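You operate a simulated robot arm through the tools that you are given. There is no shell and no other tool.

Carry out the task below with a simulated robot arm. There is one attempt and no reset: what you move stays moved.

JOB
Close up the chain housing: refit cover three, wipe its oil off, lock the black star knob.
Fine: use the orange rag and put it back; the knob keeps its setting; the carriage stays pinned. What is to be rubbed or washed off counts as gone when no trace of it is left.
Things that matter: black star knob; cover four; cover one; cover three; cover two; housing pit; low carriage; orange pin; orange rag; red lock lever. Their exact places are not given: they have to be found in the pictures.

Only the result counts: the job must be done as asked and must still hold three seconds after the hand-in. Knocking over, shifting, dropping, spilling or breaking anything else fails it. Lids that push on must go on centred and level and be pressed home; caps that screw on are set level and turned clockwise until they are tight.

ROBOT AND FRAMES
A 5-joint arm with a two-finger parallel gripper on a trunk, on a base that moves. Base frame: it is fixed to the floor where the robot stands at the start and does not move with it; the origin is under the middle of the robot, x ahead of it, y to its left, z up. Units: mm, rad, N and s.
It reaches about 1134 mm from its shoulder. Its first joint turns from -2.601 to 2.601 rad. Places, roughly: black star knob [500, 200, 600]; cover four [3500, 2000, 500]; cover one [2500, 250, 750]; cover two [2000, 250, 750]; housing pit [500, -300, 600]; low carriage [2300, -100, 700]; orange pin [2750, 250, 500]; red lock lever [700, 200, 600]. Payload 1.57 kg.
The TCP is the grasp point between the finger pads, 30 mm short of the fingertips. In the tool frame z runs along the fingers and y along their closing line. The gripper opens to 110 mm. The fingers are 24 mm wide and 12 mm thick; the gripper's body (48 by 112 mm) begins 78 mm behind the TCP.
Orientation is that of the tool frame in the base frame, as a unit quaternion [x, y, z, w]. With the fingers straight down and closing along the base's y, the tool's x points along the base's -x, its y along +y and its z along -z.

CONTROLS
- The arm moves only by the tool move_arm. Its argument "targets" is text: rows parted by semicolons, each of 7 numbers parted by spaces: the shift along the base's x, y, z in mm, then the turn, a rotation vector about the base's x, y, z in rad, then the gripper command, from -1 (shut) to 1 (fully open), values between in proportion. In form: x y z rx ry rz gripper; .... A call has 1 to 20 rows; each row shifts and turns the commanded pose from where the row before left it. Rows are played at 5 a second. More than 50 mm and 0.15 rad between two rows, or a gripper value outside its range, and nothing of the call is played. Where a pose cannot be reached the arm comes as near as it can. A force on the tool above 90 N (or 10 N above the force at the start of the call, whichever is more), or a blocked arm, ends the call early, and 0.2 s more pass. Each finger travels about 153 mm/s and halts on what it meets, pressing with about 43 N; the grip force reading is that of the motor and also rises with nothing between the fingers. The clock runs only during rows and for 0.2 s after the last one: add rows that do not move to give the fingers time. The reply holds the time, the measured pose of the TCP, the force on the tool along the base axes, the opening and the grip force, in the units named above and with some noise, with the torque about the TCP (base axes, N m) and any sound that the robot's microphone picked up.
- Cameras (640 x 400 px; columns grow to the right, rows downward): "scene" is now at [29.2, 124.9, 1582.6]; the picture's right is [-0.29, -0.96, 0.00], its down [-0.74, 0.22, -0.63] and it looks along [0.60, -0.18, -0.78] (base axes); focal length 250 px, centre (320, 200). "wrist" rides on the gripper at [70, 16, -141] in the tool frame; the picture's right is [-0.23, 0.97, 0.00], its down [-0.86, -0.20, -0.48] and it looks along [-0.47, -0.11, 0.88] (tool axes); focal length 222 px, centre (320, 200).
- get_image(camera): a new picture of that camera. It takes no simulated time.
- slide_trunk(by): slides the trunk up (or, below 0, down) by that many mm; the arm and the scene camera ride with it, the base frame stays. It gives what a move gives, with no picture.
- steer(legs): drives the robot by 1 to 6 legs, each [ahead, turn to the left] in mm and rad, along the robot's own axes; the way and the turn of a leg run together, so that a leg with both is an arc; at most 1500 mm and 3.142 rad a leg. The arm and the cameras ride along, it lands a little off, and it stops where it bumps. It gives what a move gives.
- turn_head(pan, tilt): turns the head with the scene camera to pan (to the left, within 2.705 rad either way) and tilt (down, from -0.506 to 1.204), counted from straight ahead of the robot. It gives what a move gives.
- locate(camera, pixels): for up to 12 pixels [column, row] of the newest picture of that camera ("zoom" is the newest enlarged one), the place [x, y, z] in the base frame of the surface seen there, good to about 2 mm. It takes no simulated time.
- inspect(camera, box): a new picture of the part [left, top, right, bottom] of that camera's present view, enlarged. It takes no simulated time.
- job_done(): hands the job in; it is judged then, once.

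Unless the task says otherwise, let go and move clear before handing in.

The tools are called as a command line: name --argument value ..., lists and objects as JSON in quotes. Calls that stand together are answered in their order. move_arm: Moves the arm, as the interface text tells. Its arguments: {"type":"object","properties":{"targets":{"type":"string"}},"required":["targets"]} The other tools are called the same way: slide_trunk (by) moves the trunk up or down; steer (legs) drives the base; turn_head (pan, tilt) turns the head that bears the scene camera; get_image (camera) takes a picture; locate (camera, pixels) gives the place of the surface under pixels of a picture; inspect (camera, box) takes an enlarged picture of a part of a camera's view; job_done () hands the job in.

At the start:

```text
t: 0.0
eef_pos: [671.3, -152.9, 871.8]
tcp_rot: [-0.013, 1.0, 0.0, 0.0]
ft_force: [-0.3, -0.2, 0.2]
moment: [-0.02, 0.01, -0.01]
finger_gap: 110.3
finger_force: 0.1
trunk travel left (down, up): [-604.0, 366.0]
robot x, y, heading: [-0.1, -25.3, -0.004]
head pan, tilt (commanded): [-0.29, 0.888]
```

scene: 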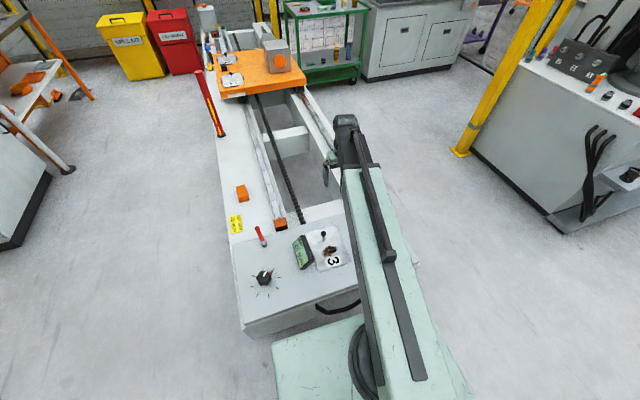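
wrist: 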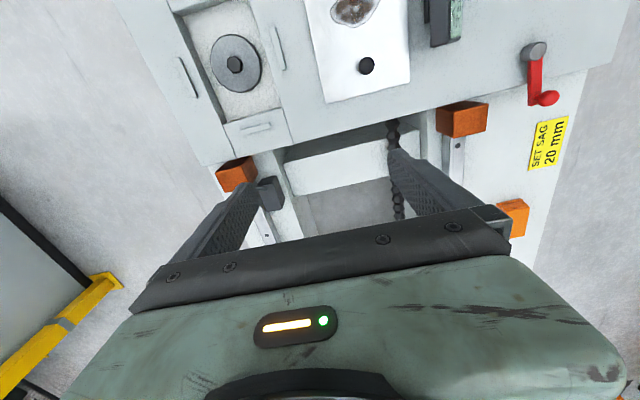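

The scene picture shows the knob near (264,277), the red lever near (260,235), and a plate marked 3 with a brown oil stain near (328,250); the wrist view shows a pit with a disc at (235,62). I will take enlarged views before moving anything.

inspect --camera "scene" --box '[220, 180, 380, 340]'

inspect --camera "wrist" --box '[100, 0, 640, 220]'

inspect --camera "scene" --box '[180, 0, 380, 125]'

inspect --camera "scene" --box '[0, 0, 200, 125]'

```text
2.50 times, centred on (300, 260) of scene
```

zoom: 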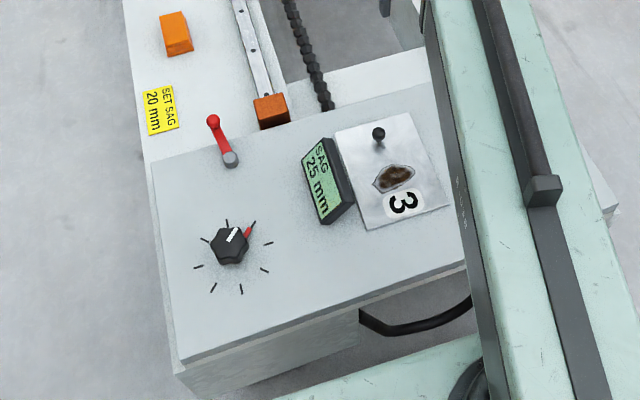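

```text
1.19 times, centred on (370, 110) of wrist
```

zoom: 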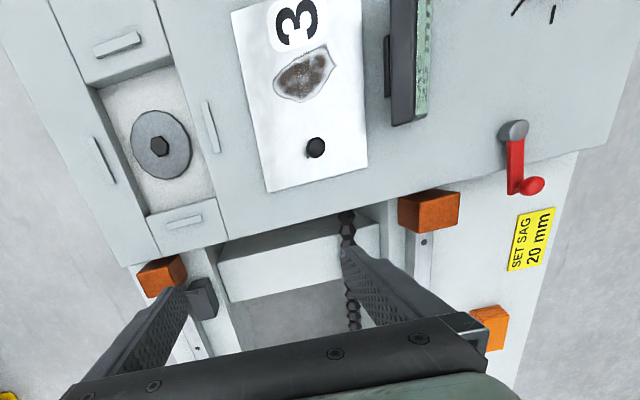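

```text
3.20 times, centred on (280, 62) of scene
```

zoom: 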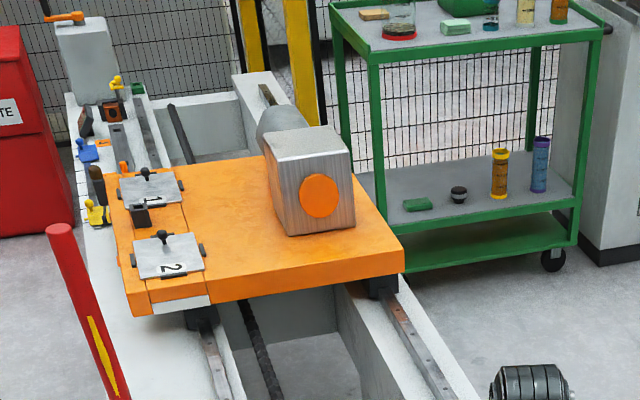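

```text
3.20 times, centred on (100, 62) of scene
```

zoom: 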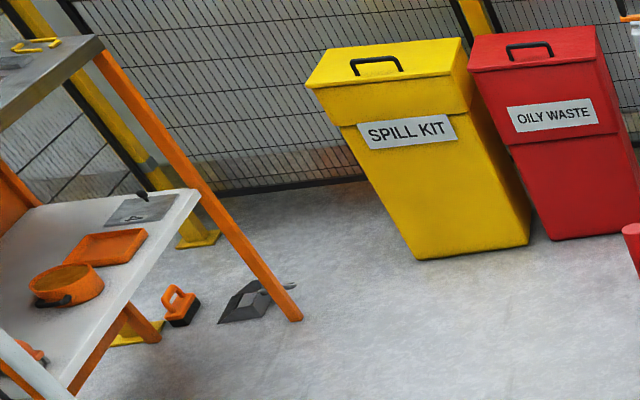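

Knob, lever, SAG display (25 mm) and cover three are clear; the orange rag isn't identified yet. I'll measure the near features and then pan the head to look for the rag.

locate --camera "wrist" --pixels '[[366, 66], [305, 1], [327, 102], [409, 82], [409, 1], [540, 45], [549, 98], [235, 64], [190, 20], [228, 122], [281, 107], [240, 90]]'

locate --camera "scene" --pixels '[[264, 277], [263, 282], [265, 245], [258, 229], [323, 233], [328, 251], [304, 252], [311, 272], [349, 262], [338, 226], [279, 272], [250, 310]]'

turn_head --pan 0.5 --tilt 0.5

get_image --camera "scene"

```text
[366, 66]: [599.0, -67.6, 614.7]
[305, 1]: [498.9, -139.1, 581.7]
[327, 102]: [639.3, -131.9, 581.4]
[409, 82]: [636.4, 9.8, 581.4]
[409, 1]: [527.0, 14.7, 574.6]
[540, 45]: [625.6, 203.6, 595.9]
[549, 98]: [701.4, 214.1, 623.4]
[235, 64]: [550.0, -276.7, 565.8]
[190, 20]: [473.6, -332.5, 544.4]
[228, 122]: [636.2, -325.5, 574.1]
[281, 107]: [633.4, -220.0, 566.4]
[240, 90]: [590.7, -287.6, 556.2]
```

```text
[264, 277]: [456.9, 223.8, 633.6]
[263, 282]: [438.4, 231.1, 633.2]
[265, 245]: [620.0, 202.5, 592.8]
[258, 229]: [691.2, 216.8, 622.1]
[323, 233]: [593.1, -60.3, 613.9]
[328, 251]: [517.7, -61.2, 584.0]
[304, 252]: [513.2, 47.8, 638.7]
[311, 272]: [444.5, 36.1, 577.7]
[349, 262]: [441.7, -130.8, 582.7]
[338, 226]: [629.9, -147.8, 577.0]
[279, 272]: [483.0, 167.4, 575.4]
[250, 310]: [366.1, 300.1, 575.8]
```

```text
t: 1.1
eef_pos: [669.7, -153.7, 871.3]
tcp_rot: [-0.013, 1.0, 0.0, 0.0]
ft_force: [0.6, -0.6, -0.5]
moment: [0.02, -0.01, 0.01]
finger_gap: 109.8
finger_force: 0.1
trunk travel left (down, up): [-604.0, 366.0]
robot x, y, heading: [1.9, -26.5, -0.004]
head pan, tilt (commanded): [0.499, 0.499]
```

```text
taken
```

scene: 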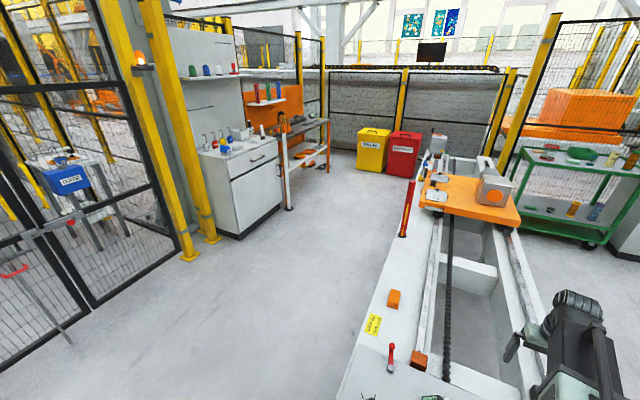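

This wider view shows a bench with a shelf at (260,150), the bins at (370,150) and the carriage at (470,195). I'll enlarge the candidate places for an orange rag.

inspect --camera "scene" --box '[180, 60, 340, 220]'

inspect --camera "scene" --box '[380, 120, 540, 240]'

inspect --camera "scene" --box '[340, 260, 480, 400]'

inspect --camera "scene" --box '[500, 130, 640, 250]'

inspect --camera "scene" --box '[0, 130, 200, 350]'

```text
2.50 times, centred on (260, 140) of scene
```

zoom: 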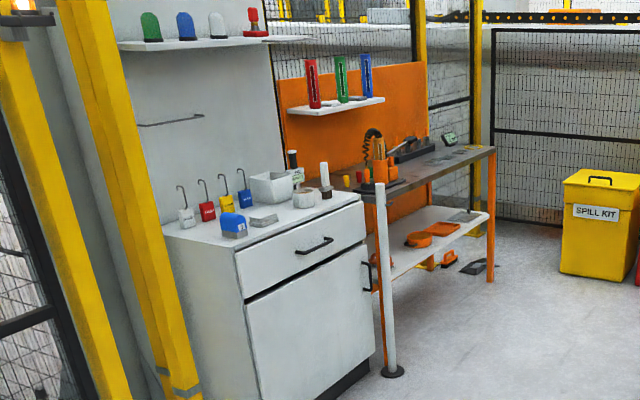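

```text
3.33 times, centred on (460, 180) of scene
```

zoom: 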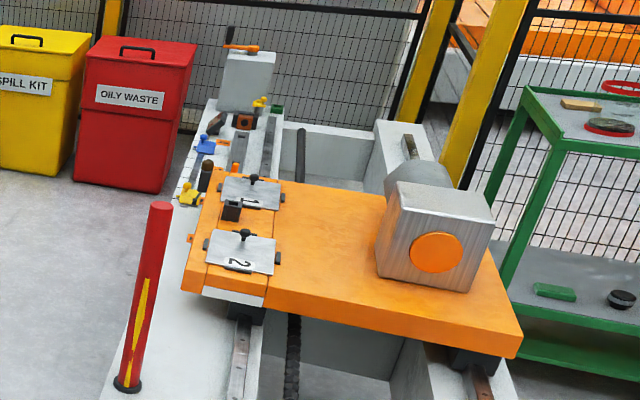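

```text
2.86 times, centred on (410, 330) of scene
```

zoom: 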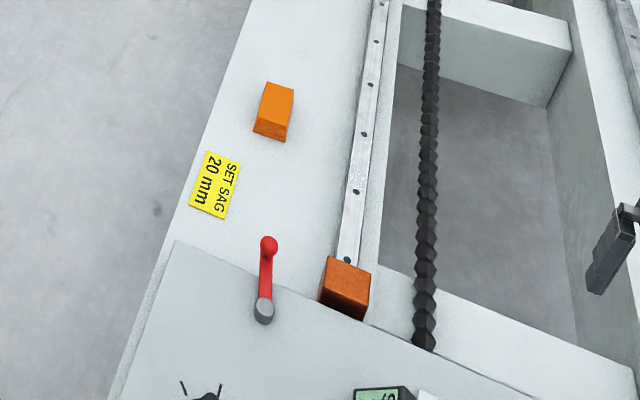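

```text
3.33 times, centred on (570, 190) of scene
```

zoom: 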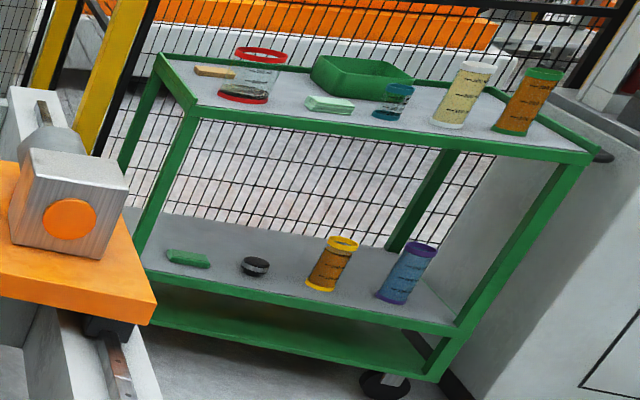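

```text
1.82 times, centred on (100, 240) of scene
```

zoom: 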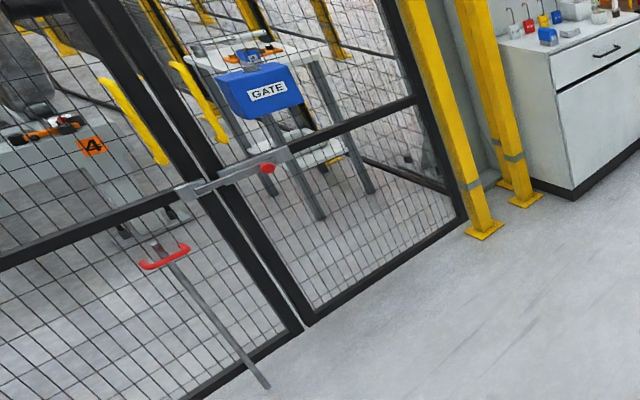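

The orange block at (394,298) near the SET SAG label may be the folded rag (similar folded cloths lie on the green cart). I'll measure it and look to the right side as well.

locate --camera "scene" --pixels '[[394, 298], [390, 305], [397, 291], [417, 360], [437, 181], [439, 196], [440, 191], [495, 190], [425, 190], [405, 235]]'

inspect --camera "scene" --box '[370, 270, 430, 320]'

inspect --camera "wrist" --box '[440, 90, 600, 250]'

turn_head --pan -0.9 --tilt 0.6

get_image --camera "scene"

```text
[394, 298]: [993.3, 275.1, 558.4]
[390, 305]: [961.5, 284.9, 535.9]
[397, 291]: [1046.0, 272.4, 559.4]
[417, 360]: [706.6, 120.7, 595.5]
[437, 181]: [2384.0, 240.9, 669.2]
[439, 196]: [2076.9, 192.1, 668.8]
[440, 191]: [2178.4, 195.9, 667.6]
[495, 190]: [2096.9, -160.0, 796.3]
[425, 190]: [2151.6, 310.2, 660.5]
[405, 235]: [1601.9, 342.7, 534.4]
```

```text
8.00 times, centred on (400, 295) of scene
```

zoom: 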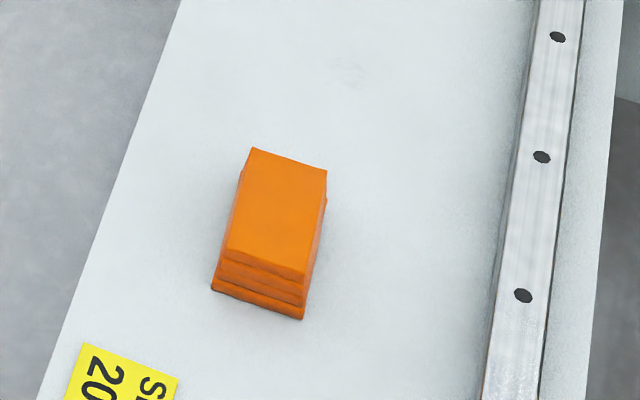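

```text
2.50 times, centred on (520, 170) of wrist
```

zoom: 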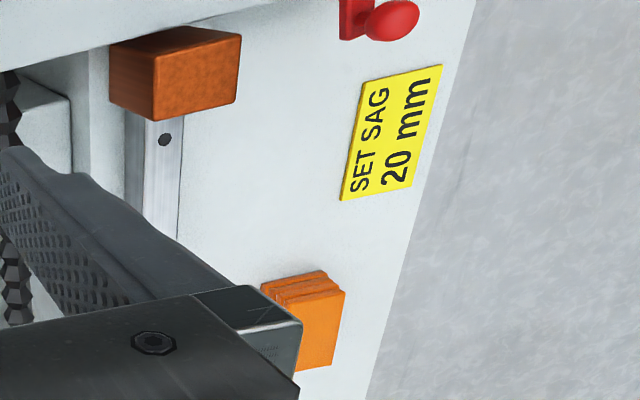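

```text
t: 2.7
eef_pos: [669.6, -152.8, 871.3]
tcp_rot: [-0.013, 1.0, 0.0, 0.0]
ft_force: [0.0, 0.5, 0.1]
moment: [0.02, 0.0, -0.03]
finger_gap: 110.1
finger_force: 0.0
trunk travel left (down, up): [-604.0, 366.0]
robot x, y, heading: [1.7, -25.7, -0.006]
head pan, tilt (commanded): [-0.901, 0.6]
```

```text
taken
```

scene: 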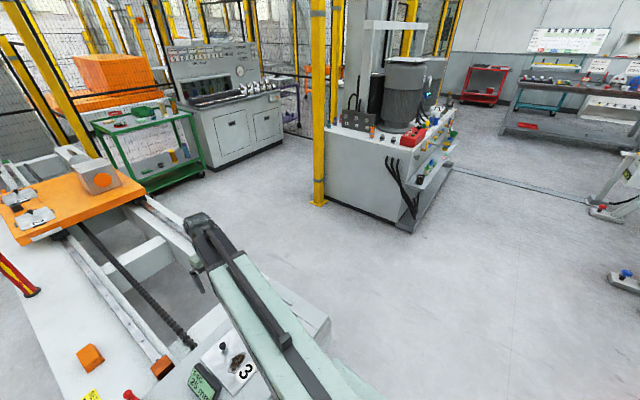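

The folded, layered orange block at [1000, 278, 545] is the orange rag. Next I'll swing the arm to the left at its present height so that the scene camera can see the pit.

move_arm --targets "0 48 0 0 0 0 1; 0 48 0 0 0 0 1; 0 48 0 0 0 0 1; 0 48 0 0 0 0 1; 0 48 0 0 0 0 1; 0 48 0 0 0 0 1; 0 48 0 0 0 0 1; 0 48 0 0 0 0 1; 0 48 0 0 0 0 1; 0 48 0 0 0 0 1; 0 48 0 0 0 0 1"

turn_head --pan -0.45 --tilt 1.0

get_image --camera "scene"

get_image --camera "wrist"

```text
t: 5.1
eef_pos: [670.0, 376.9, 871.4]
tcp_rot: [-0.013, 1.0, 0.0, 0.001]
ft_force: [0.5, 0.0, -0.1]
moment: [0.01, -0.01, 0.03]
finger_gap: 109.9
finger_force: 0.1
trunk travel left (down, up): [-604.0, 366.0]
robot x, y, heading: [1.1, -25.5, 0.004]
head pan, tilt (commanded): [-0.901, 0.6]
```

```text
t: 6.0
eef_pos: [668.5, 375.9, 870.9]
tcp_rot: [-0.014, 1.0, 0.0, -0.001]
ft_force: [-0.4, 0.3, 0.3]
moment: [-0.01, -0.03, -0.01]
finger_gap: 110.0
finger_force: 0.0
trunk travel left (down, up): [-604.0, 366.0]
robot x, y, heading: [0.9, -26.8, -0.004]
head pan, tilt (commanded): [-0.45, 1.0]
```

```text
taken
```

scene: 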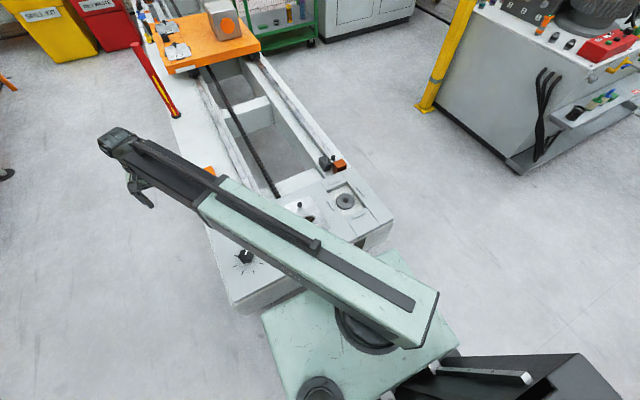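

```text
taken
```

wrist: 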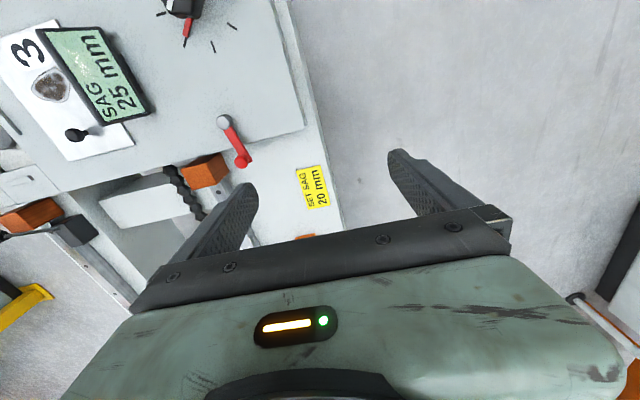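

The pit with its disc shows near (345,202), partly behind the arm. I'll swing the arm further left to clear the view.

move_arm --targets "-20 45 0 0 0 0 1; -20 45 0 0 0 0 1; -20 45 0 0 0 0 1; -20 45 0 0 0 0 1; -20 45 0 0 0 0 1; -20 45 0 0 0 0 1; -20 45 0 0 0 0 1; -20 45 0 0 0 0 1"

get_image --camera "scene"

inspect --camera "scene" --box '[270, 140, 410, 260]'

```text
t: 7.8
eef_pos: [509.8, 734.0, 871.6]
tcp_rot: [-0.013, 1.0, 0.0, 0.0]
ft_force: [0.3, -0.1, 1.2]
moment: [0.0, 0.01, -0.02]
finger_gap: 109.8
finger_force: 0.1
out of reach, approached as far as the arm can: row 2
trunk travel left (down, up): [-604.0, 366.0]
robot x, y, heading: [2.0, -20.5, 0.001]
head pan, tilt (commanded): [-0.45, 1.0]
```

```text
taken
```

scene: 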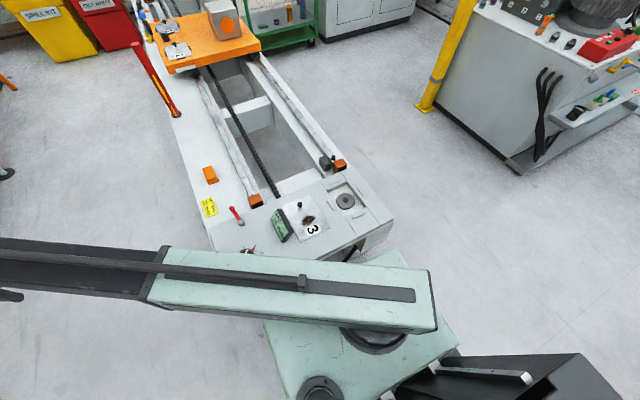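

```text
3.33 times, centred on (340, 200) of scene
```

zoom: 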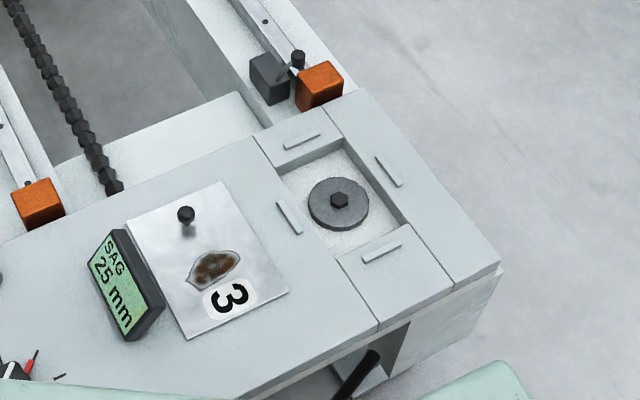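

The clear view shows the pit between four raised bars, and cover three with knob (185,213), stain (215,268) and numeral "3" in the zoom. I'll measure the bars, the pit edges and the cover corners.

locate --camera "zoom" --pixels '[[285, 147], [319, 133], [377, 154], [401, 186], [278, 201], [300, 232], [363, 262], [401, 240], [281, 177], [341, 139], [411, 224], [340, 258]]'

locate --camera "zoom" --pixels '[[128, 219], [221, 182], [287, 292], [189, 338], [185, 211], [188, 230], [235, 260], [190, 280], [290, 215], [302, 138], [389, 170], [382, 250]]'

locate --camera "zoom" --pixels '[[338, 200], [320, 240], [350, 160], [255, 137], [328, 108], [440, 305], [500, 265], [290, 180], [340, 148], [365, 225], [298, 57], [270, 75]]'

```text
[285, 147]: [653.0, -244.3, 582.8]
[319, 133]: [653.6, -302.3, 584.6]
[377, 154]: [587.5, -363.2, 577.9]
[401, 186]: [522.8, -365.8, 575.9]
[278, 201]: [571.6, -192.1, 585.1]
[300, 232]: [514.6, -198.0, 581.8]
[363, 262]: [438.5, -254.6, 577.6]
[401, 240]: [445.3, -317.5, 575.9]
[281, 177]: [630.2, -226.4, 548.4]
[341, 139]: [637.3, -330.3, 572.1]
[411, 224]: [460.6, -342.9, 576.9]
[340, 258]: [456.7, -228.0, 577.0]
```

```text
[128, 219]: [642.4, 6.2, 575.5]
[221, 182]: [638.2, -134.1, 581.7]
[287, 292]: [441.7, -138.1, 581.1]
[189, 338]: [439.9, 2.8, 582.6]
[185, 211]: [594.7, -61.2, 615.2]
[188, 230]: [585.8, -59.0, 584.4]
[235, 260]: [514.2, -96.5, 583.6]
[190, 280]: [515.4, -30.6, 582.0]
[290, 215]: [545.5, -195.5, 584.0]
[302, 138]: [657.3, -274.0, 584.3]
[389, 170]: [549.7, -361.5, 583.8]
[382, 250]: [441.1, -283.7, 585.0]
```

```text
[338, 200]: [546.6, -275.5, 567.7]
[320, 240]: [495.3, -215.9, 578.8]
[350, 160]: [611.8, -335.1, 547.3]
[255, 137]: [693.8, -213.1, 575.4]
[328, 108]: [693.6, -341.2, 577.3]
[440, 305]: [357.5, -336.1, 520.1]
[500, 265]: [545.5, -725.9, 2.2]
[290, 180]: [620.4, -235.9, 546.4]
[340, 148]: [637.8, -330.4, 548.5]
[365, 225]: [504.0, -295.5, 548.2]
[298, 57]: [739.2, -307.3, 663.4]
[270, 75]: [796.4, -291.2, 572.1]
```

Cover three measures about 200 x 141 mm with its knob at [595, -62, 615], and the pit is centred near [548, -279] between the bars. Next I'll bring the wrist camera over the lever and star knob for a close look at the lock markings.

move_arm --targets "4 -46 0 0 0 0 1; 4 -46 0 0 0 0 1; 4 -46 0 0 0 0 1; 4 -46 0 0 0 0 1; 4 -46 0 0 0 0 1; 4 -46 0 0 0 0 1; 4 -46 0 0 0 0 1; 4 -46 -20 0 0 0 1; 4 -46 -20 0 0 0 1; 4 -46 -20 0 0 0 1; 0 -46 -10 0 0 0 1; 0 0 0 0 0 0 1"

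get_image --camera "wrist"

```text
refused: row 8 steps farther than a row can; nothing moved
```

```text
taken
```

wrist: 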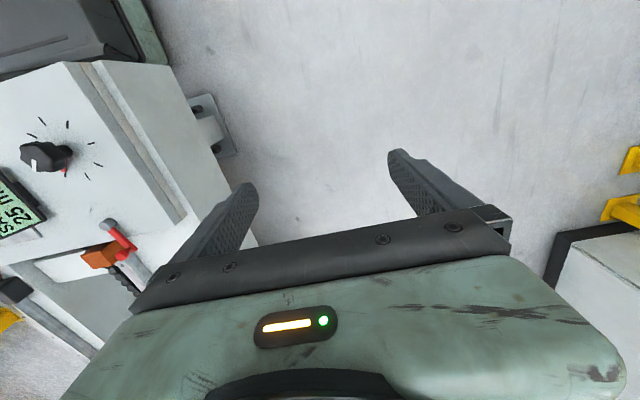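

The move was refused because a row exceeded 50 mm, so nothing moved. I'll resend it with smaller steps.

move_arm --targets "4 -46 0 0 0 0 1; 4 -46 0 0 0 0 1; 4 -46 0 0 0 0 1; 4 -46 0 0 0 0 1; 4 -46 0 0 0 0 1; 4 -46 0 0 0 0 1; 4 -46 0 0 0 0 1; 4 -46 0 0 0 0 1; 4 -46 0 0 0 0 1; 4 -46 0 0 0 0 1; 0 -46 -10 0 0 0 1; 0 0 -40 0 0 0 1; 0 0 -30 0 0 0 1; 0 0 0 0 0 0 1"

get_image --camera "wrist"

get_image --camera "scene"

```text
t: 10.8
eef_pos: [549.5, 228.2, 870.8]
tcp_rot: [-0.014, 1.0, -0.001, 0.0]
ft_force: [0.0, 0.3, 0.2]
moment: [0.01, -0.03, -0.03]
finger_gap: 109.9
finger_force: 0.0
out of reach, approached as far as the arm can: row 3, 11, 12, 13
trunk travel left (down, up): [-604.0, 366.0]
robot x, y, heading: [1.6, -29.6, -0.004]
head pan, tilt (commanded): [-0.45, 1.0]
```

```text
taken
```

wrist: 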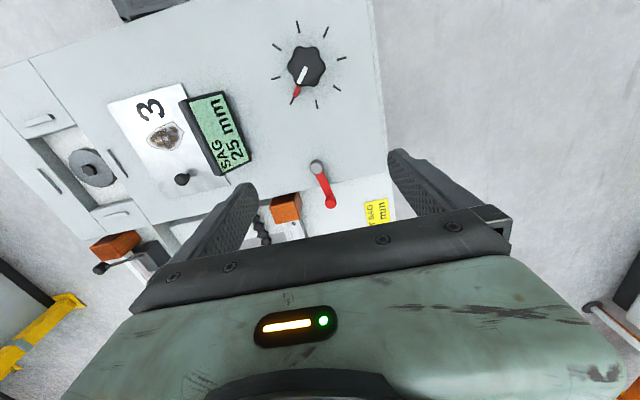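

```text
taken
```

scene: 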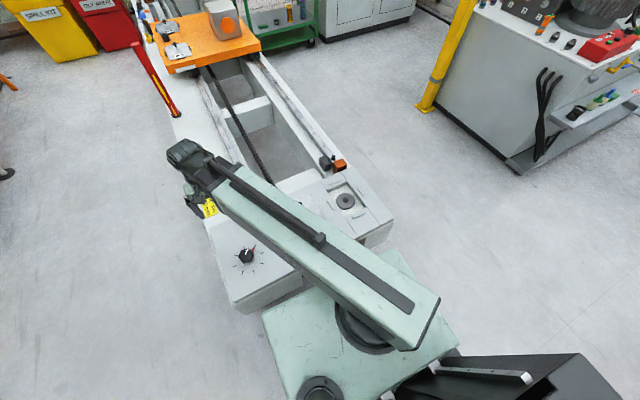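

The downward rows were out of reach, so this arm cannot fold lower here and the trunk has to do it. I'll measure the arm's own height and take an enlarged look at the lever and knob from here.

locate --camera "scene" --pixels '[[410, 320], [350, 262], [320, 238], [270, 200], [215, 165], [185, 150], [200, 200], [370, 340], [300, 380]]'

inspect --camera "wrist" --box '[250, 10, 410, 220]'

inspect --camera "wrist" --box '[20, 60, 260, 260]'

```text
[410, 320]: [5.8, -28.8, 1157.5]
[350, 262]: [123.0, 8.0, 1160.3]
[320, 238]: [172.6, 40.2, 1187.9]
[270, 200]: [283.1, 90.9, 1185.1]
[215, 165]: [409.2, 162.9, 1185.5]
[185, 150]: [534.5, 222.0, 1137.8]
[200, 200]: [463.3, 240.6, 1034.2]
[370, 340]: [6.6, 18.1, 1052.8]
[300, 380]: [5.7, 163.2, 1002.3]
```

```text
1.90 times, centred on (330, 115) of wrist
```

zoom: 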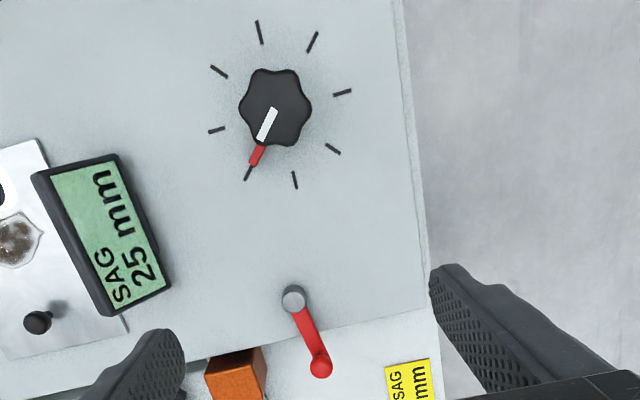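

```text
2.00 times, centred on (140, 160) of wrist
```

zoom: 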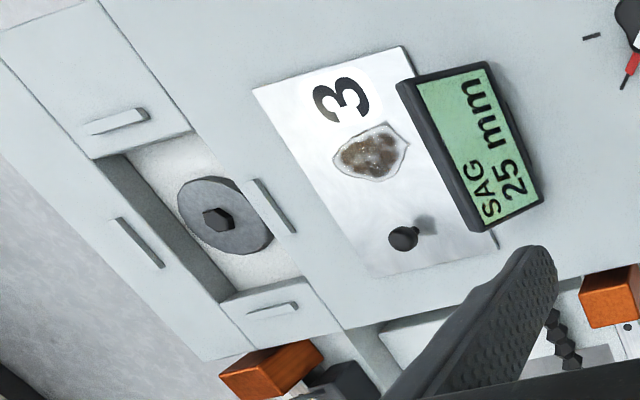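

The arm's beam sits at z of about 1160–1185, level from the shoulder, so reaching low means lowering the trunk. I'll slide the trunk down 120 mm, which keeps the fingertips about 80 mm above the knob and lever.

slide_trunk --by -120

get_image --camera "wrist"

inspect --camera "wrist" --box '[250, 0, 450, 220]'

```text
t: 12.3
eef_pos: [550.5, 228.2, 751.2]
tcp_rot: [-0.013, 1.0, -0.001, 0.0]
ft_force: [0.1, 0.1, 0.7]
moment: [0.02, 0.05, 0.0]
finger_gap: 109.8
finger_force: 0.1
trunk travel left (down, up): [-484.0, 486.0]
robot x, y, heading: [3.7, -23.7, -0.0]
head pan, tilt (commanded): [-0.45, 1.0]
```

```text
taken
```

wrist: 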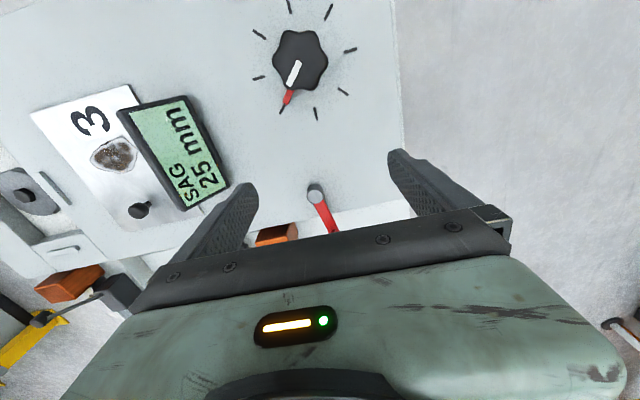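

```text
1.82 times, centred on (350, 110) of wrist
```

zoom: 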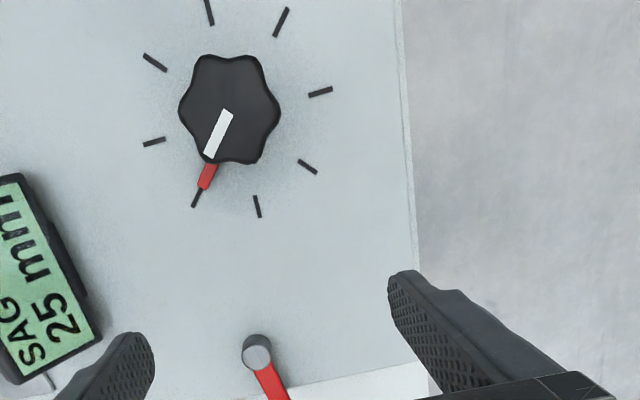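

No lock markings are visible; the knob's white pointer and red marker both sit on one tick and the pivot of the lever is at zoom (256,352). I'll now go over cover three's knob while turning the gripper -90° so the fingers close along x, which best resists the off-centre weight of the cover.

move_arm --targets "4 -26.4 0 0 0 -0.1428 1; 4 -26.4 0 0 0 -0.1428 1; 4 -26.4 0 0 0 -0.1428 1; 4 -26.4 0 0 0 -0.1428 1; 4 -26.4 0 0 0 -0.1428 1; 4 -26.4 0 0 0 -0.1428 1; 4 -26.4 0 0 0 -0.1428 1; 4 -26.4 0 0 0 -0.1428 1; 4 -26.4 0 0 0 -0.1428 1; 4 -26.4 0 0 0 -0.1428 1; 4 -26.4 0 0 0 -0.1428 1; 0 0 0 0 0 0 1"

get_image --camera "wrist"

get_image --camera "scene"

```text
t: 14.9
eef_pos: [594.3, -61.9, 751.4]
tcp_rot: [0.699, 0.716, -0.001, -0.001]
ft_force: [0.5, -0.4, 0.0]
moment: [0.01, 0.0, -0.01]
finger_gap: 110.0
finger_force: 0.1
trunk travel left (down, up): [-484.0, 486.0]
robot x, y, heading: [4.9, -24.7, -0.003]
head pan, tilt (commanded): [-0.45, 1.0]
```

```text
taken
```

wrist: 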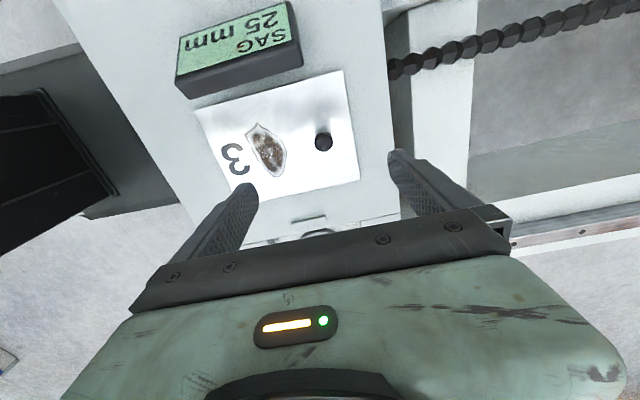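

```text
taken
```

scene: 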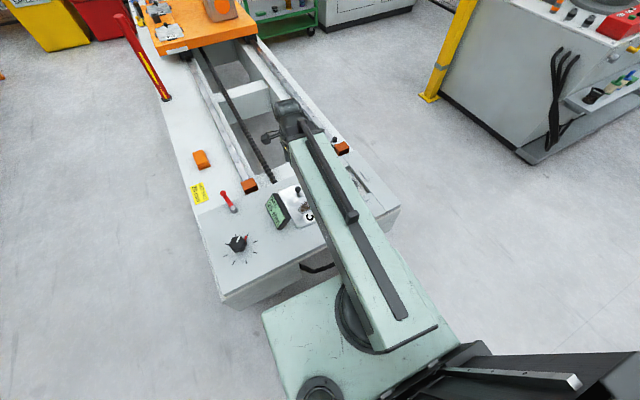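

The wrist view shows cover three's knob at (323,141) between the open fingers. I'll refine its position and the cover's edges from this closer view.

locate --camera "wrist" --pixels '[[323, 141], [324, 134], [316, 141], [330, 142], [323, 149], [343, 72], [359, 178], [197, 110], [268, 150], [344, 125]]'

inspect --camera "wrist" --box '[180, 60, 400, 210]'

```text
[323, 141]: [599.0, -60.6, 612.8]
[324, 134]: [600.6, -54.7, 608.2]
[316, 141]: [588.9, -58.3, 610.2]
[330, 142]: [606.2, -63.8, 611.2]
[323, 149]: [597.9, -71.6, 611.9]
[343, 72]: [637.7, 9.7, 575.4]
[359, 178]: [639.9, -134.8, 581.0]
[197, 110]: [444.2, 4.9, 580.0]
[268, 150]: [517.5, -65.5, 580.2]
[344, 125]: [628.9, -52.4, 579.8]
```

```text
2.67 times, centred on (290, 135) of wrist
```

zoom: 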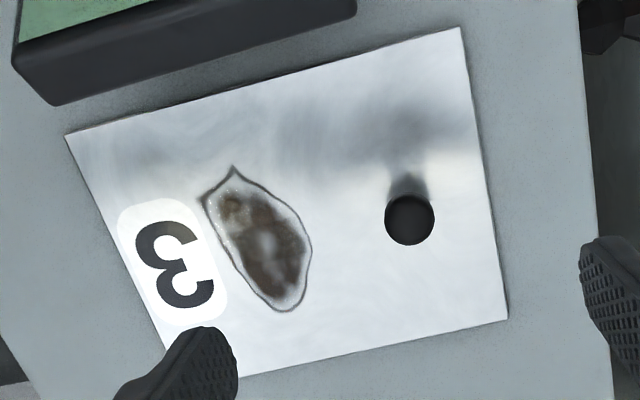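

The knob ball is about 18 mm across, centred near [597.5, -64, 604]. I'll align over it and test whether the arm itself can move down a bit.

move_arm --targets "3.2 -2.1 0 0 0 -0.025 1; 0 0 -20 0 0 0 1; 0 0 -20 0 0 0 1; 0 0 0 0 0 0 1"

```text
t: 15.9
eef_pos: [596.9, -63.0, 752.5]
tcp_rot: [0.706, 0.708, -0.001, 0.0]
ft_force: [0.5, 0.2, 0.1]
moment: [0.0, 0.04, 0.02]
finger_gap: 110.2
finger_force: 0.0
out of reach, approached as far as the arm can: row 2, 3
trunk travel left (down, up): [-484.0, 486.0]
robot x, y, heading: [1.7, -23.4, -0.003]
head pan, tilt (commanded): [-0.45, 1.0]
```

The arm cannot go lower on its own; x and y are aligned. I'll test an upward step to learn how much vertical travel the arm itself has.

move_arm --targets "0 0 20 0 0 0 1; 0 0 0 0 0 0 1"

```text
t: 16.5
eef_pos: [595.9, -63.0, 751.6]
tcp_rot: [0.706, 0.708, 0.001, 0.001]
ft_force: [-0.4, 0.2, 0.2]
moment: [-0.02, -0.02, -0.01]
finger_gap: 109.9
finger_force: 0.0
out of reach, approached as far as the arm can: row 1
trunk travel left (down, up): [-484.0, 486.0]
robot x, y, heading: [2.3, -24.0, 0.002]
head pan, tilt (commanded): [-0.45, 1.0]
```

No change, which could mean the commanded pose is still below reach or the arm has no vertical travel at all. Another upward step will tell.

move_arm --targets "0 0 20 0 0 0 1; 0 0 20 0 0 0 1; 0 0 0 0 0 0 1"

```text
t: 17.3
eef_pos: [596.1, -64.1, 750.3]
tcp_rot: [0.707, 0.707, -0.001, -0.001]
ft_force: [0.4, 0.8, 0.6]
moment: [0.0, -0.01, -0.04]
finger_gap: 110.1
finger_force: 0.0
out of reach, approached as far as the arm can: row 1, 2
trunk travel left (down, up): [-484.0, 486.0]
robot x, y, heading: [0.8, -24.7, -0.0]
head pan, tilt (commanded): [-0.45, 1.0]
```

Vertical motion comes only from the trunk (the arm extends and swings level). I'll lower the trunk 120 mm with the open fingers straddling the knob and check.

slide_trunk --by -120

get_image --camera "wrist"

get_image --camera "scene"

```text
t: 18.8
eef_pos: [596.3, -63.7, 631.1]
tcp_rot: [0.707, 0.708, 0.001, 0.0]
ft_force: [-0.5, 0.0, 0.6]
moment: [-0.03, -0.02, -0.02]
finger_gap: 110.0
finger_force: 0.1
trunk travel left (down, up): [-364.0, 606.0]
robot x, y, heading: [-0.2, -25.6, 0.005]
head pan, tilt (commanded): [-0.45, 1.0]
```

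```text
taken
```

wrist: 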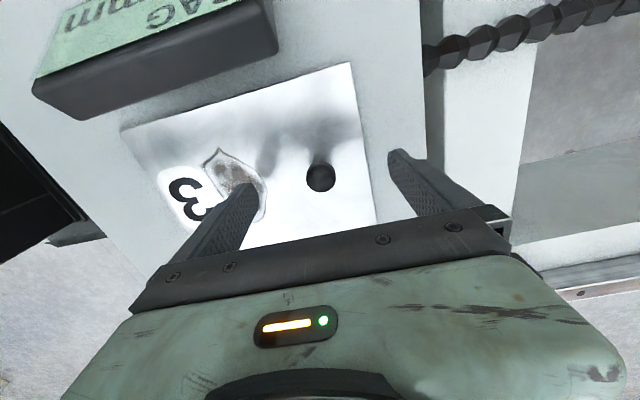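

```text
taken
```

scene: 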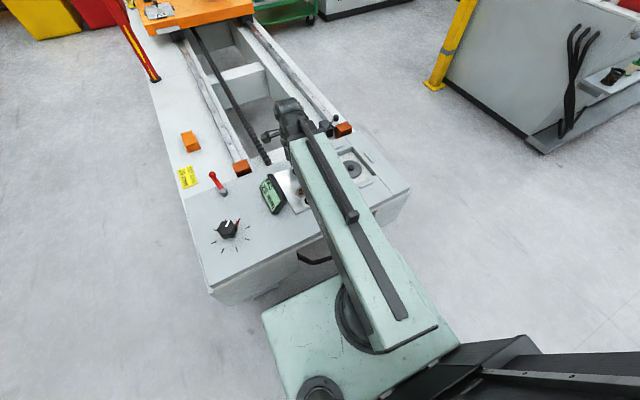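

The knob at (320,177) sits midway between the fingertips. I'll check its position once more and lower the last 14 mm so the tips stop just above the plate.

locate --camera "wrist" --pixels '[[320, 177], [309, 178], [333, 177], [320, 167], [320, 189], [345, 190], [265, 150]]'

slide_trunk --by -14

```text
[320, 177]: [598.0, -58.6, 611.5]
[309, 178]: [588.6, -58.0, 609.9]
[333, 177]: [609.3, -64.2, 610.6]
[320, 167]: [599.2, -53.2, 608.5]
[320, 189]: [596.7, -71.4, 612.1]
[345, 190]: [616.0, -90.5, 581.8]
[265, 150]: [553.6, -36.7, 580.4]
```

```text
t: 19.4
eef_pos: [596.7, -63.8, 617.8]
tcp_rot: [0.707, 0.707, 0.0, 0.0]
ft_force: [0.6, -0.6, -0.1]
moment: [-0.02, 0.01, 0.0]
finger_gap: 110.2
finger_force: 0.0
trunk travel left (down, up): [-350.0, 620.0]
robot x, y, heading: [-0.6, -26.1, -0.006]
head pan, tilt (commanded): [-0.45, 1.0]
```

TCP is at z 617.8 (tips ~588, plate at 581) and the ball centre reads near [598.5, -63]. I'll nudge 1.5 mm and close on it.

move_arm --targets "1.7 0.7 0 0 0 0 1; 0 0 0 0 0 0 -0.5; 0 0 0 0 0 0 -1; 0 0 0 0 0 0 -1; 0 0 0 0 0 0 -1"

get_image --camera "wrist"

```text
t: 20.6
eef_pos: [598.3, -62.4, 616.6]
tcp_rot: [0.707, 0.707, 0.0, 0.0]
ft_force: [-0.9, -0.7, 1.0]
moment: [-0.05, 0.03, -0.03]
finger_gap: 24.1
finger_force: 36.4
trunk travel left (down, up): [-350.0, 620.0]
robot x, y, heading: [1.2, -24.3, -0.003]
head pan, tilt (commanded): [-0.45, 1.0]
```

```text
taken
```

wrist: 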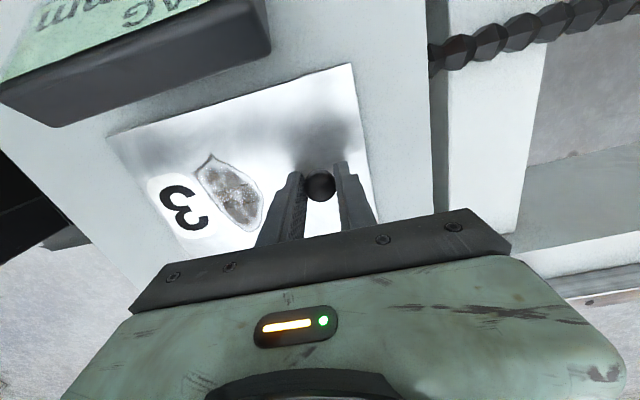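

The fingers hold the knob (gap 24 mm, 36 N). I'll lift 12 mm and see whether the cover comes up level.

slide_trunk --by 12

get_image --camera "wrist"

get_image --camera "scene"

```text
t: 21.2
eef_pos: [598.7, -63.8, 628.6]
tcp_rot: [0.707, 0.707, 0.0, 0.001]
ft_force: [0.0, 0.0, -2.6]
moment: [-0.01, -0.13, -0.02]
finger_gap: 24.2
finger_force: 36.2
trunk travel left (down, up): [-362.0, 608.0]
robot x, y, heading: [0.6, -28.6, -0.005]
head pan, tilt (commanded): [-0.45, 1.0]
```

```text
taken
```

wrist: 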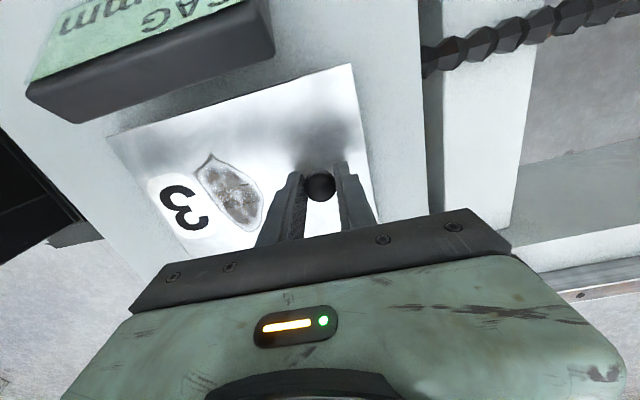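

```text
taken
```

scene: 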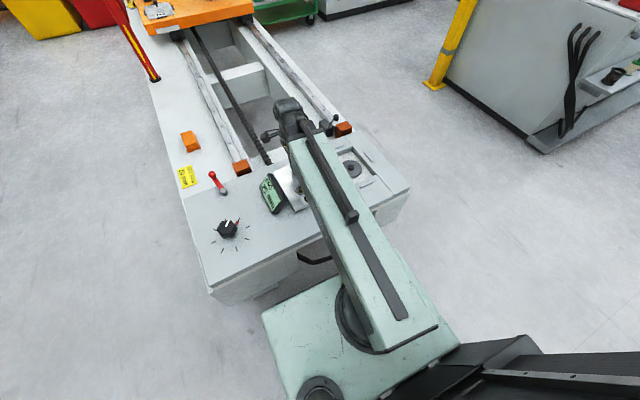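

The cover rises with the gripper (weight 2.6 N) and looks unchanged relative to the fingers. I'll check that it is level, then raise it further.

locate --camera "wrist" --pixels '[[112, 138], [348, 68], [372, 215], [240, 190], [145, 195], [300, 90], [195, 250]]'

slide_trunk --by 40

get_image --camera "wrist"

```text
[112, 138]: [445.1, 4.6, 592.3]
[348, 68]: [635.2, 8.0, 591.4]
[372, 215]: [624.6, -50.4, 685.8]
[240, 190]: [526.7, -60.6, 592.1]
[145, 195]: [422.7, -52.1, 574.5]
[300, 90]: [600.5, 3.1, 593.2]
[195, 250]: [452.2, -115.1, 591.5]
```

```text
t: 22.0
eef_pos: [598.3, -61.8, 668.5]
tcp_rot: [0.707, 0.707, 0.0, 0.0]
ft_force: [0.5, -0.2, -2.3]
moment: [-0.01, -0.14, -0.02]
finger_gap: 24.1
finger_force: 36.1
trunk travel left (down, up): [-402.0, 568.0]
robot x, y, heading: [-2.4, -25.2, -0.004]
head pan, tilt (commanded): [-0.45, 1.0]
```

```text
taken
```

wrist: 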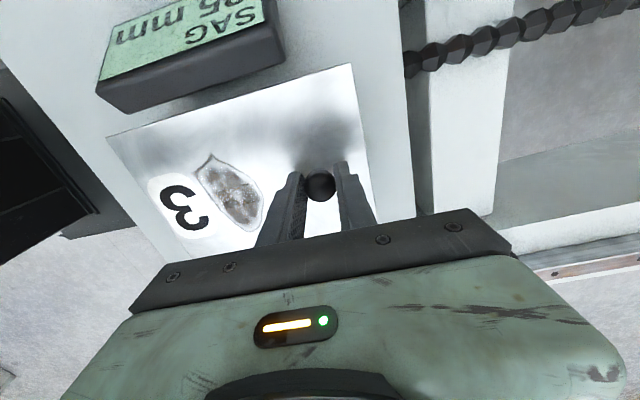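

The cover is level (all points at ~592 before the rise) and firmly held. I'll now measure the pit's bars and edges precisely with the scene camera before carrying the cover over.

inspect --camera "scene" --box '[300, 120, 420, 220]'

```text
4.00 times, centred on (360, 170) of scene
```

zoom: 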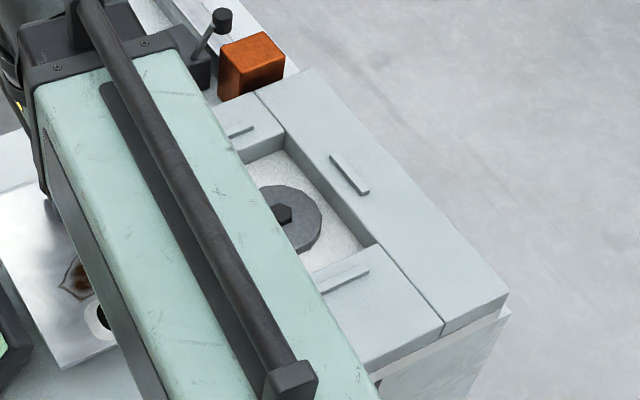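

The arm beam hides half the pit. I'll carry the cover slowly past the pit to the right (43 mm of clearance) so the scene camera gets a clear view to measure from.

move_arm --targets "-7 -24 0 0 0 0 -1; -7 -24 0 0 0 0 -1; -7 -24 0 0 0 0 -1; -7 -24 0 0 0 0 -1; -7 -24 0 0 0 0 -1; -7 -24 0 0 0 0 -1; -7 -24 0 0 0 0 -1; -7 -24 0 0 0 0 -1; -7 -24 0 0 0 0 -1; -7 -24 0 0 0 0 -1; -7 -24 0 0 0 0 -1; -7 -24 0 0 0 0 -1; -7 -24 0 0 0 0 -1; -7 -24 0 0 0 0 -1; -7 -24 0 0 0 0 -1; -7 -24 0 0 0 0 -1; -7 -24 0 0 0 0 -1; -7 -24 0 0 0 0 -1; 0 0 0 0 0 0 -1"

get_image --camera "scene"

get_image --camera "wrist"

```text
t: 26.0
eef_pos: [473.7, -494.5, 670.2]
tcp_rot: [0.707, 0.708, -0.001, 0.0]
ft_force: [-0.1, 0.4, -1.6]
moment: [0.07, -0.17, 0.0]
finger_gap: 24.0
finger_force: 36.4
trunk travel left (down, up): [-402.0, 568.0]
robot x, y, heading: [-0.6, -26.3, -0.002]
head pan, tilt (commanded): [-0.45, 1.0]
```

```text
taken
```

scene: 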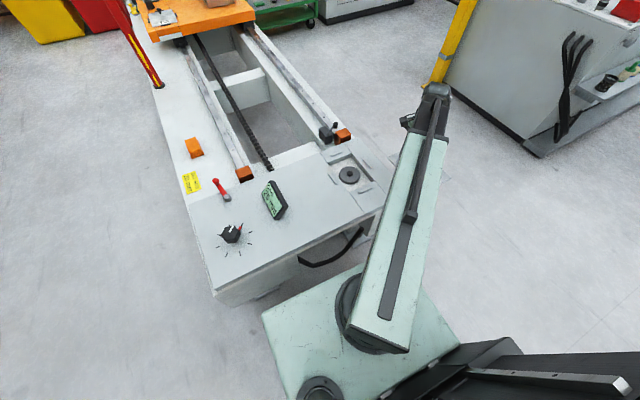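

```text
taken
```

wrist: 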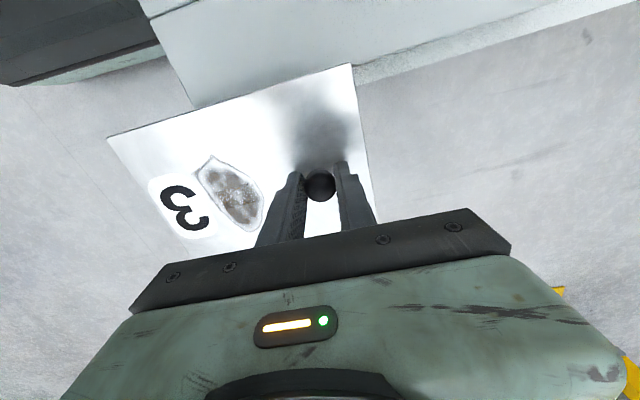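

The pit is now nearly fully visible at (349,175) and the cover is still held unchanged. I'll enlarge the pit and measure.

inspect --camera "scene" --box '[305, 125, 401, 215]'

```text
4.44 times, centred on (353, 170) of scene
```

zoom: 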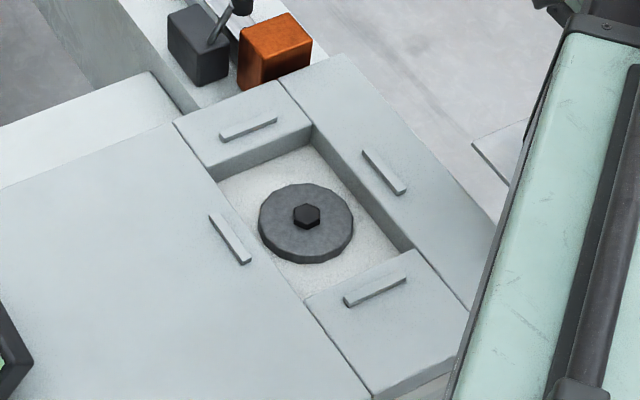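

I'll measure the bar edges and the pit rim from this enlarged view.

locate --camera "zoom" --pixels '[[222, 134], [274, 117], [248, 126], [364, 152], [404, 188], [382, 169], [216, 213], [248, 258], [232, 236], [346, 297], [404, 275], [375, 286]]'

locate --camera "zoom" --pixels '[[214, 166], [311, 126], [416, 249], [303, 301], [260, 148], [262, 240], [362, 272], [366, 188], [210, 225], [240, 265], [340, 305], [410, 282]]'

locate --camera "zoom" --pixels '[[306, 214], [240, 160], [270, 280], [370, 240], [248, 135], [225, 230], [390, 165], [378, 297], [200, 150], [350, 330], [430, 220], [150, 220]]'

```text
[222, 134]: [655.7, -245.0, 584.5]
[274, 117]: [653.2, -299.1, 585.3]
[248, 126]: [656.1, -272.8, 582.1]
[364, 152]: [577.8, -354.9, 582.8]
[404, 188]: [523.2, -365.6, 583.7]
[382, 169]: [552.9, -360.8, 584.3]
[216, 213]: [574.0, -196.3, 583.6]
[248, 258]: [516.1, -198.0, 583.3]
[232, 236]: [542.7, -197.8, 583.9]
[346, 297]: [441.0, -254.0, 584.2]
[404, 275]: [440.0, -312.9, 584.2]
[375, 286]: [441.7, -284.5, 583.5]
```

```text
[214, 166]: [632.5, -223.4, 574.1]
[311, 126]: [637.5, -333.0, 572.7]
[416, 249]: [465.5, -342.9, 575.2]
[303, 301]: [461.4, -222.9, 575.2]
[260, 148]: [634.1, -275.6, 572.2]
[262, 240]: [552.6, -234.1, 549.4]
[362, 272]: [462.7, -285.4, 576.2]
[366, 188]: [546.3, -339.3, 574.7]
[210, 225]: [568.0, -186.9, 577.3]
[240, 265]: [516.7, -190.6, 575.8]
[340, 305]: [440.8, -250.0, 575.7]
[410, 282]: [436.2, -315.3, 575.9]
```

```text
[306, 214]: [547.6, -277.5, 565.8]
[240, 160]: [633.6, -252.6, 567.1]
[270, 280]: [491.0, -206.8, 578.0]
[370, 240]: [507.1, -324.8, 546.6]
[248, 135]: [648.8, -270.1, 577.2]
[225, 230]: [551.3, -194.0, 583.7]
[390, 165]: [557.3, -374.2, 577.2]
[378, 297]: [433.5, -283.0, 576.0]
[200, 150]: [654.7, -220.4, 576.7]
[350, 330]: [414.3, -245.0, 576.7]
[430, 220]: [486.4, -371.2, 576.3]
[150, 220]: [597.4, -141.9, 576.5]
```

The pit's bars give a centre near [548, -279] with a hint of a small yaw. I'll check the housing's yaw with long edges, since the cover must line up.

locate --camera "scene" --pixels '[[213, 286], [206, 262], [200, 240], [194, 222], [240, 275], [270, 265], [300, 254], [320, 246], [235, 162], [226, 147], [212, 118], [203, 100]]'

inspect --camera "scene" --box '[180, 130, 400, 310]'

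```text
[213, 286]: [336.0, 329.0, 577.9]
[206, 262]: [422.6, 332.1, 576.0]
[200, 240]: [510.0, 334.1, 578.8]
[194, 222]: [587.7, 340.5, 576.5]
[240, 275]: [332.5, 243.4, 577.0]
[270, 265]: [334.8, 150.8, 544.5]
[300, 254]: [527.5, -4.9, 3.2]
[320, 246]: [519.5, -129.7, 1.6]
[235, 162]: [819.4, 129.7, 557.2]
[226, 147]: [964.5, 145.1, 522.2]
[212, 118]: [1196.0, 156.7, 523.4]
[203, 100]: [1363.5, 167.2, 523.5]
```

```text
2.22 times, centred on (290, 220) of scene
```

zoom: 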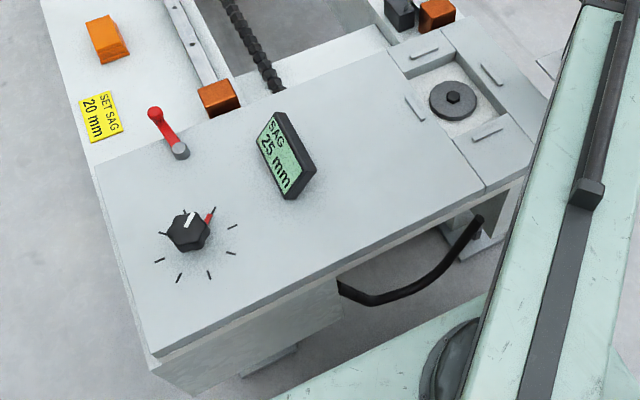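

The housing edge and rails show the machine is yawed about +0.05 rad, so the cover needs a small turn. I'll refine that with a zoom along the rails and re-measure the held cover's own yaw.

inspect --camera "scene" --box '[140, 20, 360, 190]'

locate --camera "wrist" --pixels '[[110, 138], [349, 66], [230, 103], [290, 85], [170, 120], [130, 167], [165, 222], [358, 110], [366, 150], [352, 80]]'

```text
2.35 times, centred on (250, 105) of scene
```

zoom: 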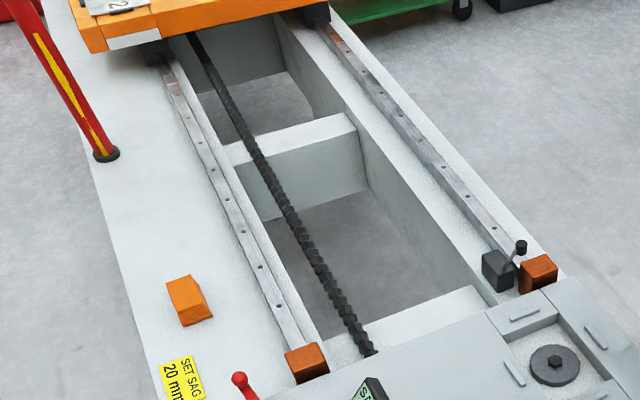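

```text
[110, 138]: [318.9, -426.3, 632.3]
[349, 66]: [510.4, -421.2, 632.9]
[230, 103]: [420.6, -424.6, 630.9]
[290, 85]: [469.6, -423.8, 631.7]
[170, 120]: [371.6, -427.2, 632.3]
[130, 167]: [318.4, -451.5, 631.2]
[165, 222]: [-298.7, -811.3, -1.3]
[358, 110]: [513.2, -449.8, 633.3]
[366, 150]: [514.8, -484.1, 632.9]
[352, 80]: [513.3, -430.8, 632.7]
```

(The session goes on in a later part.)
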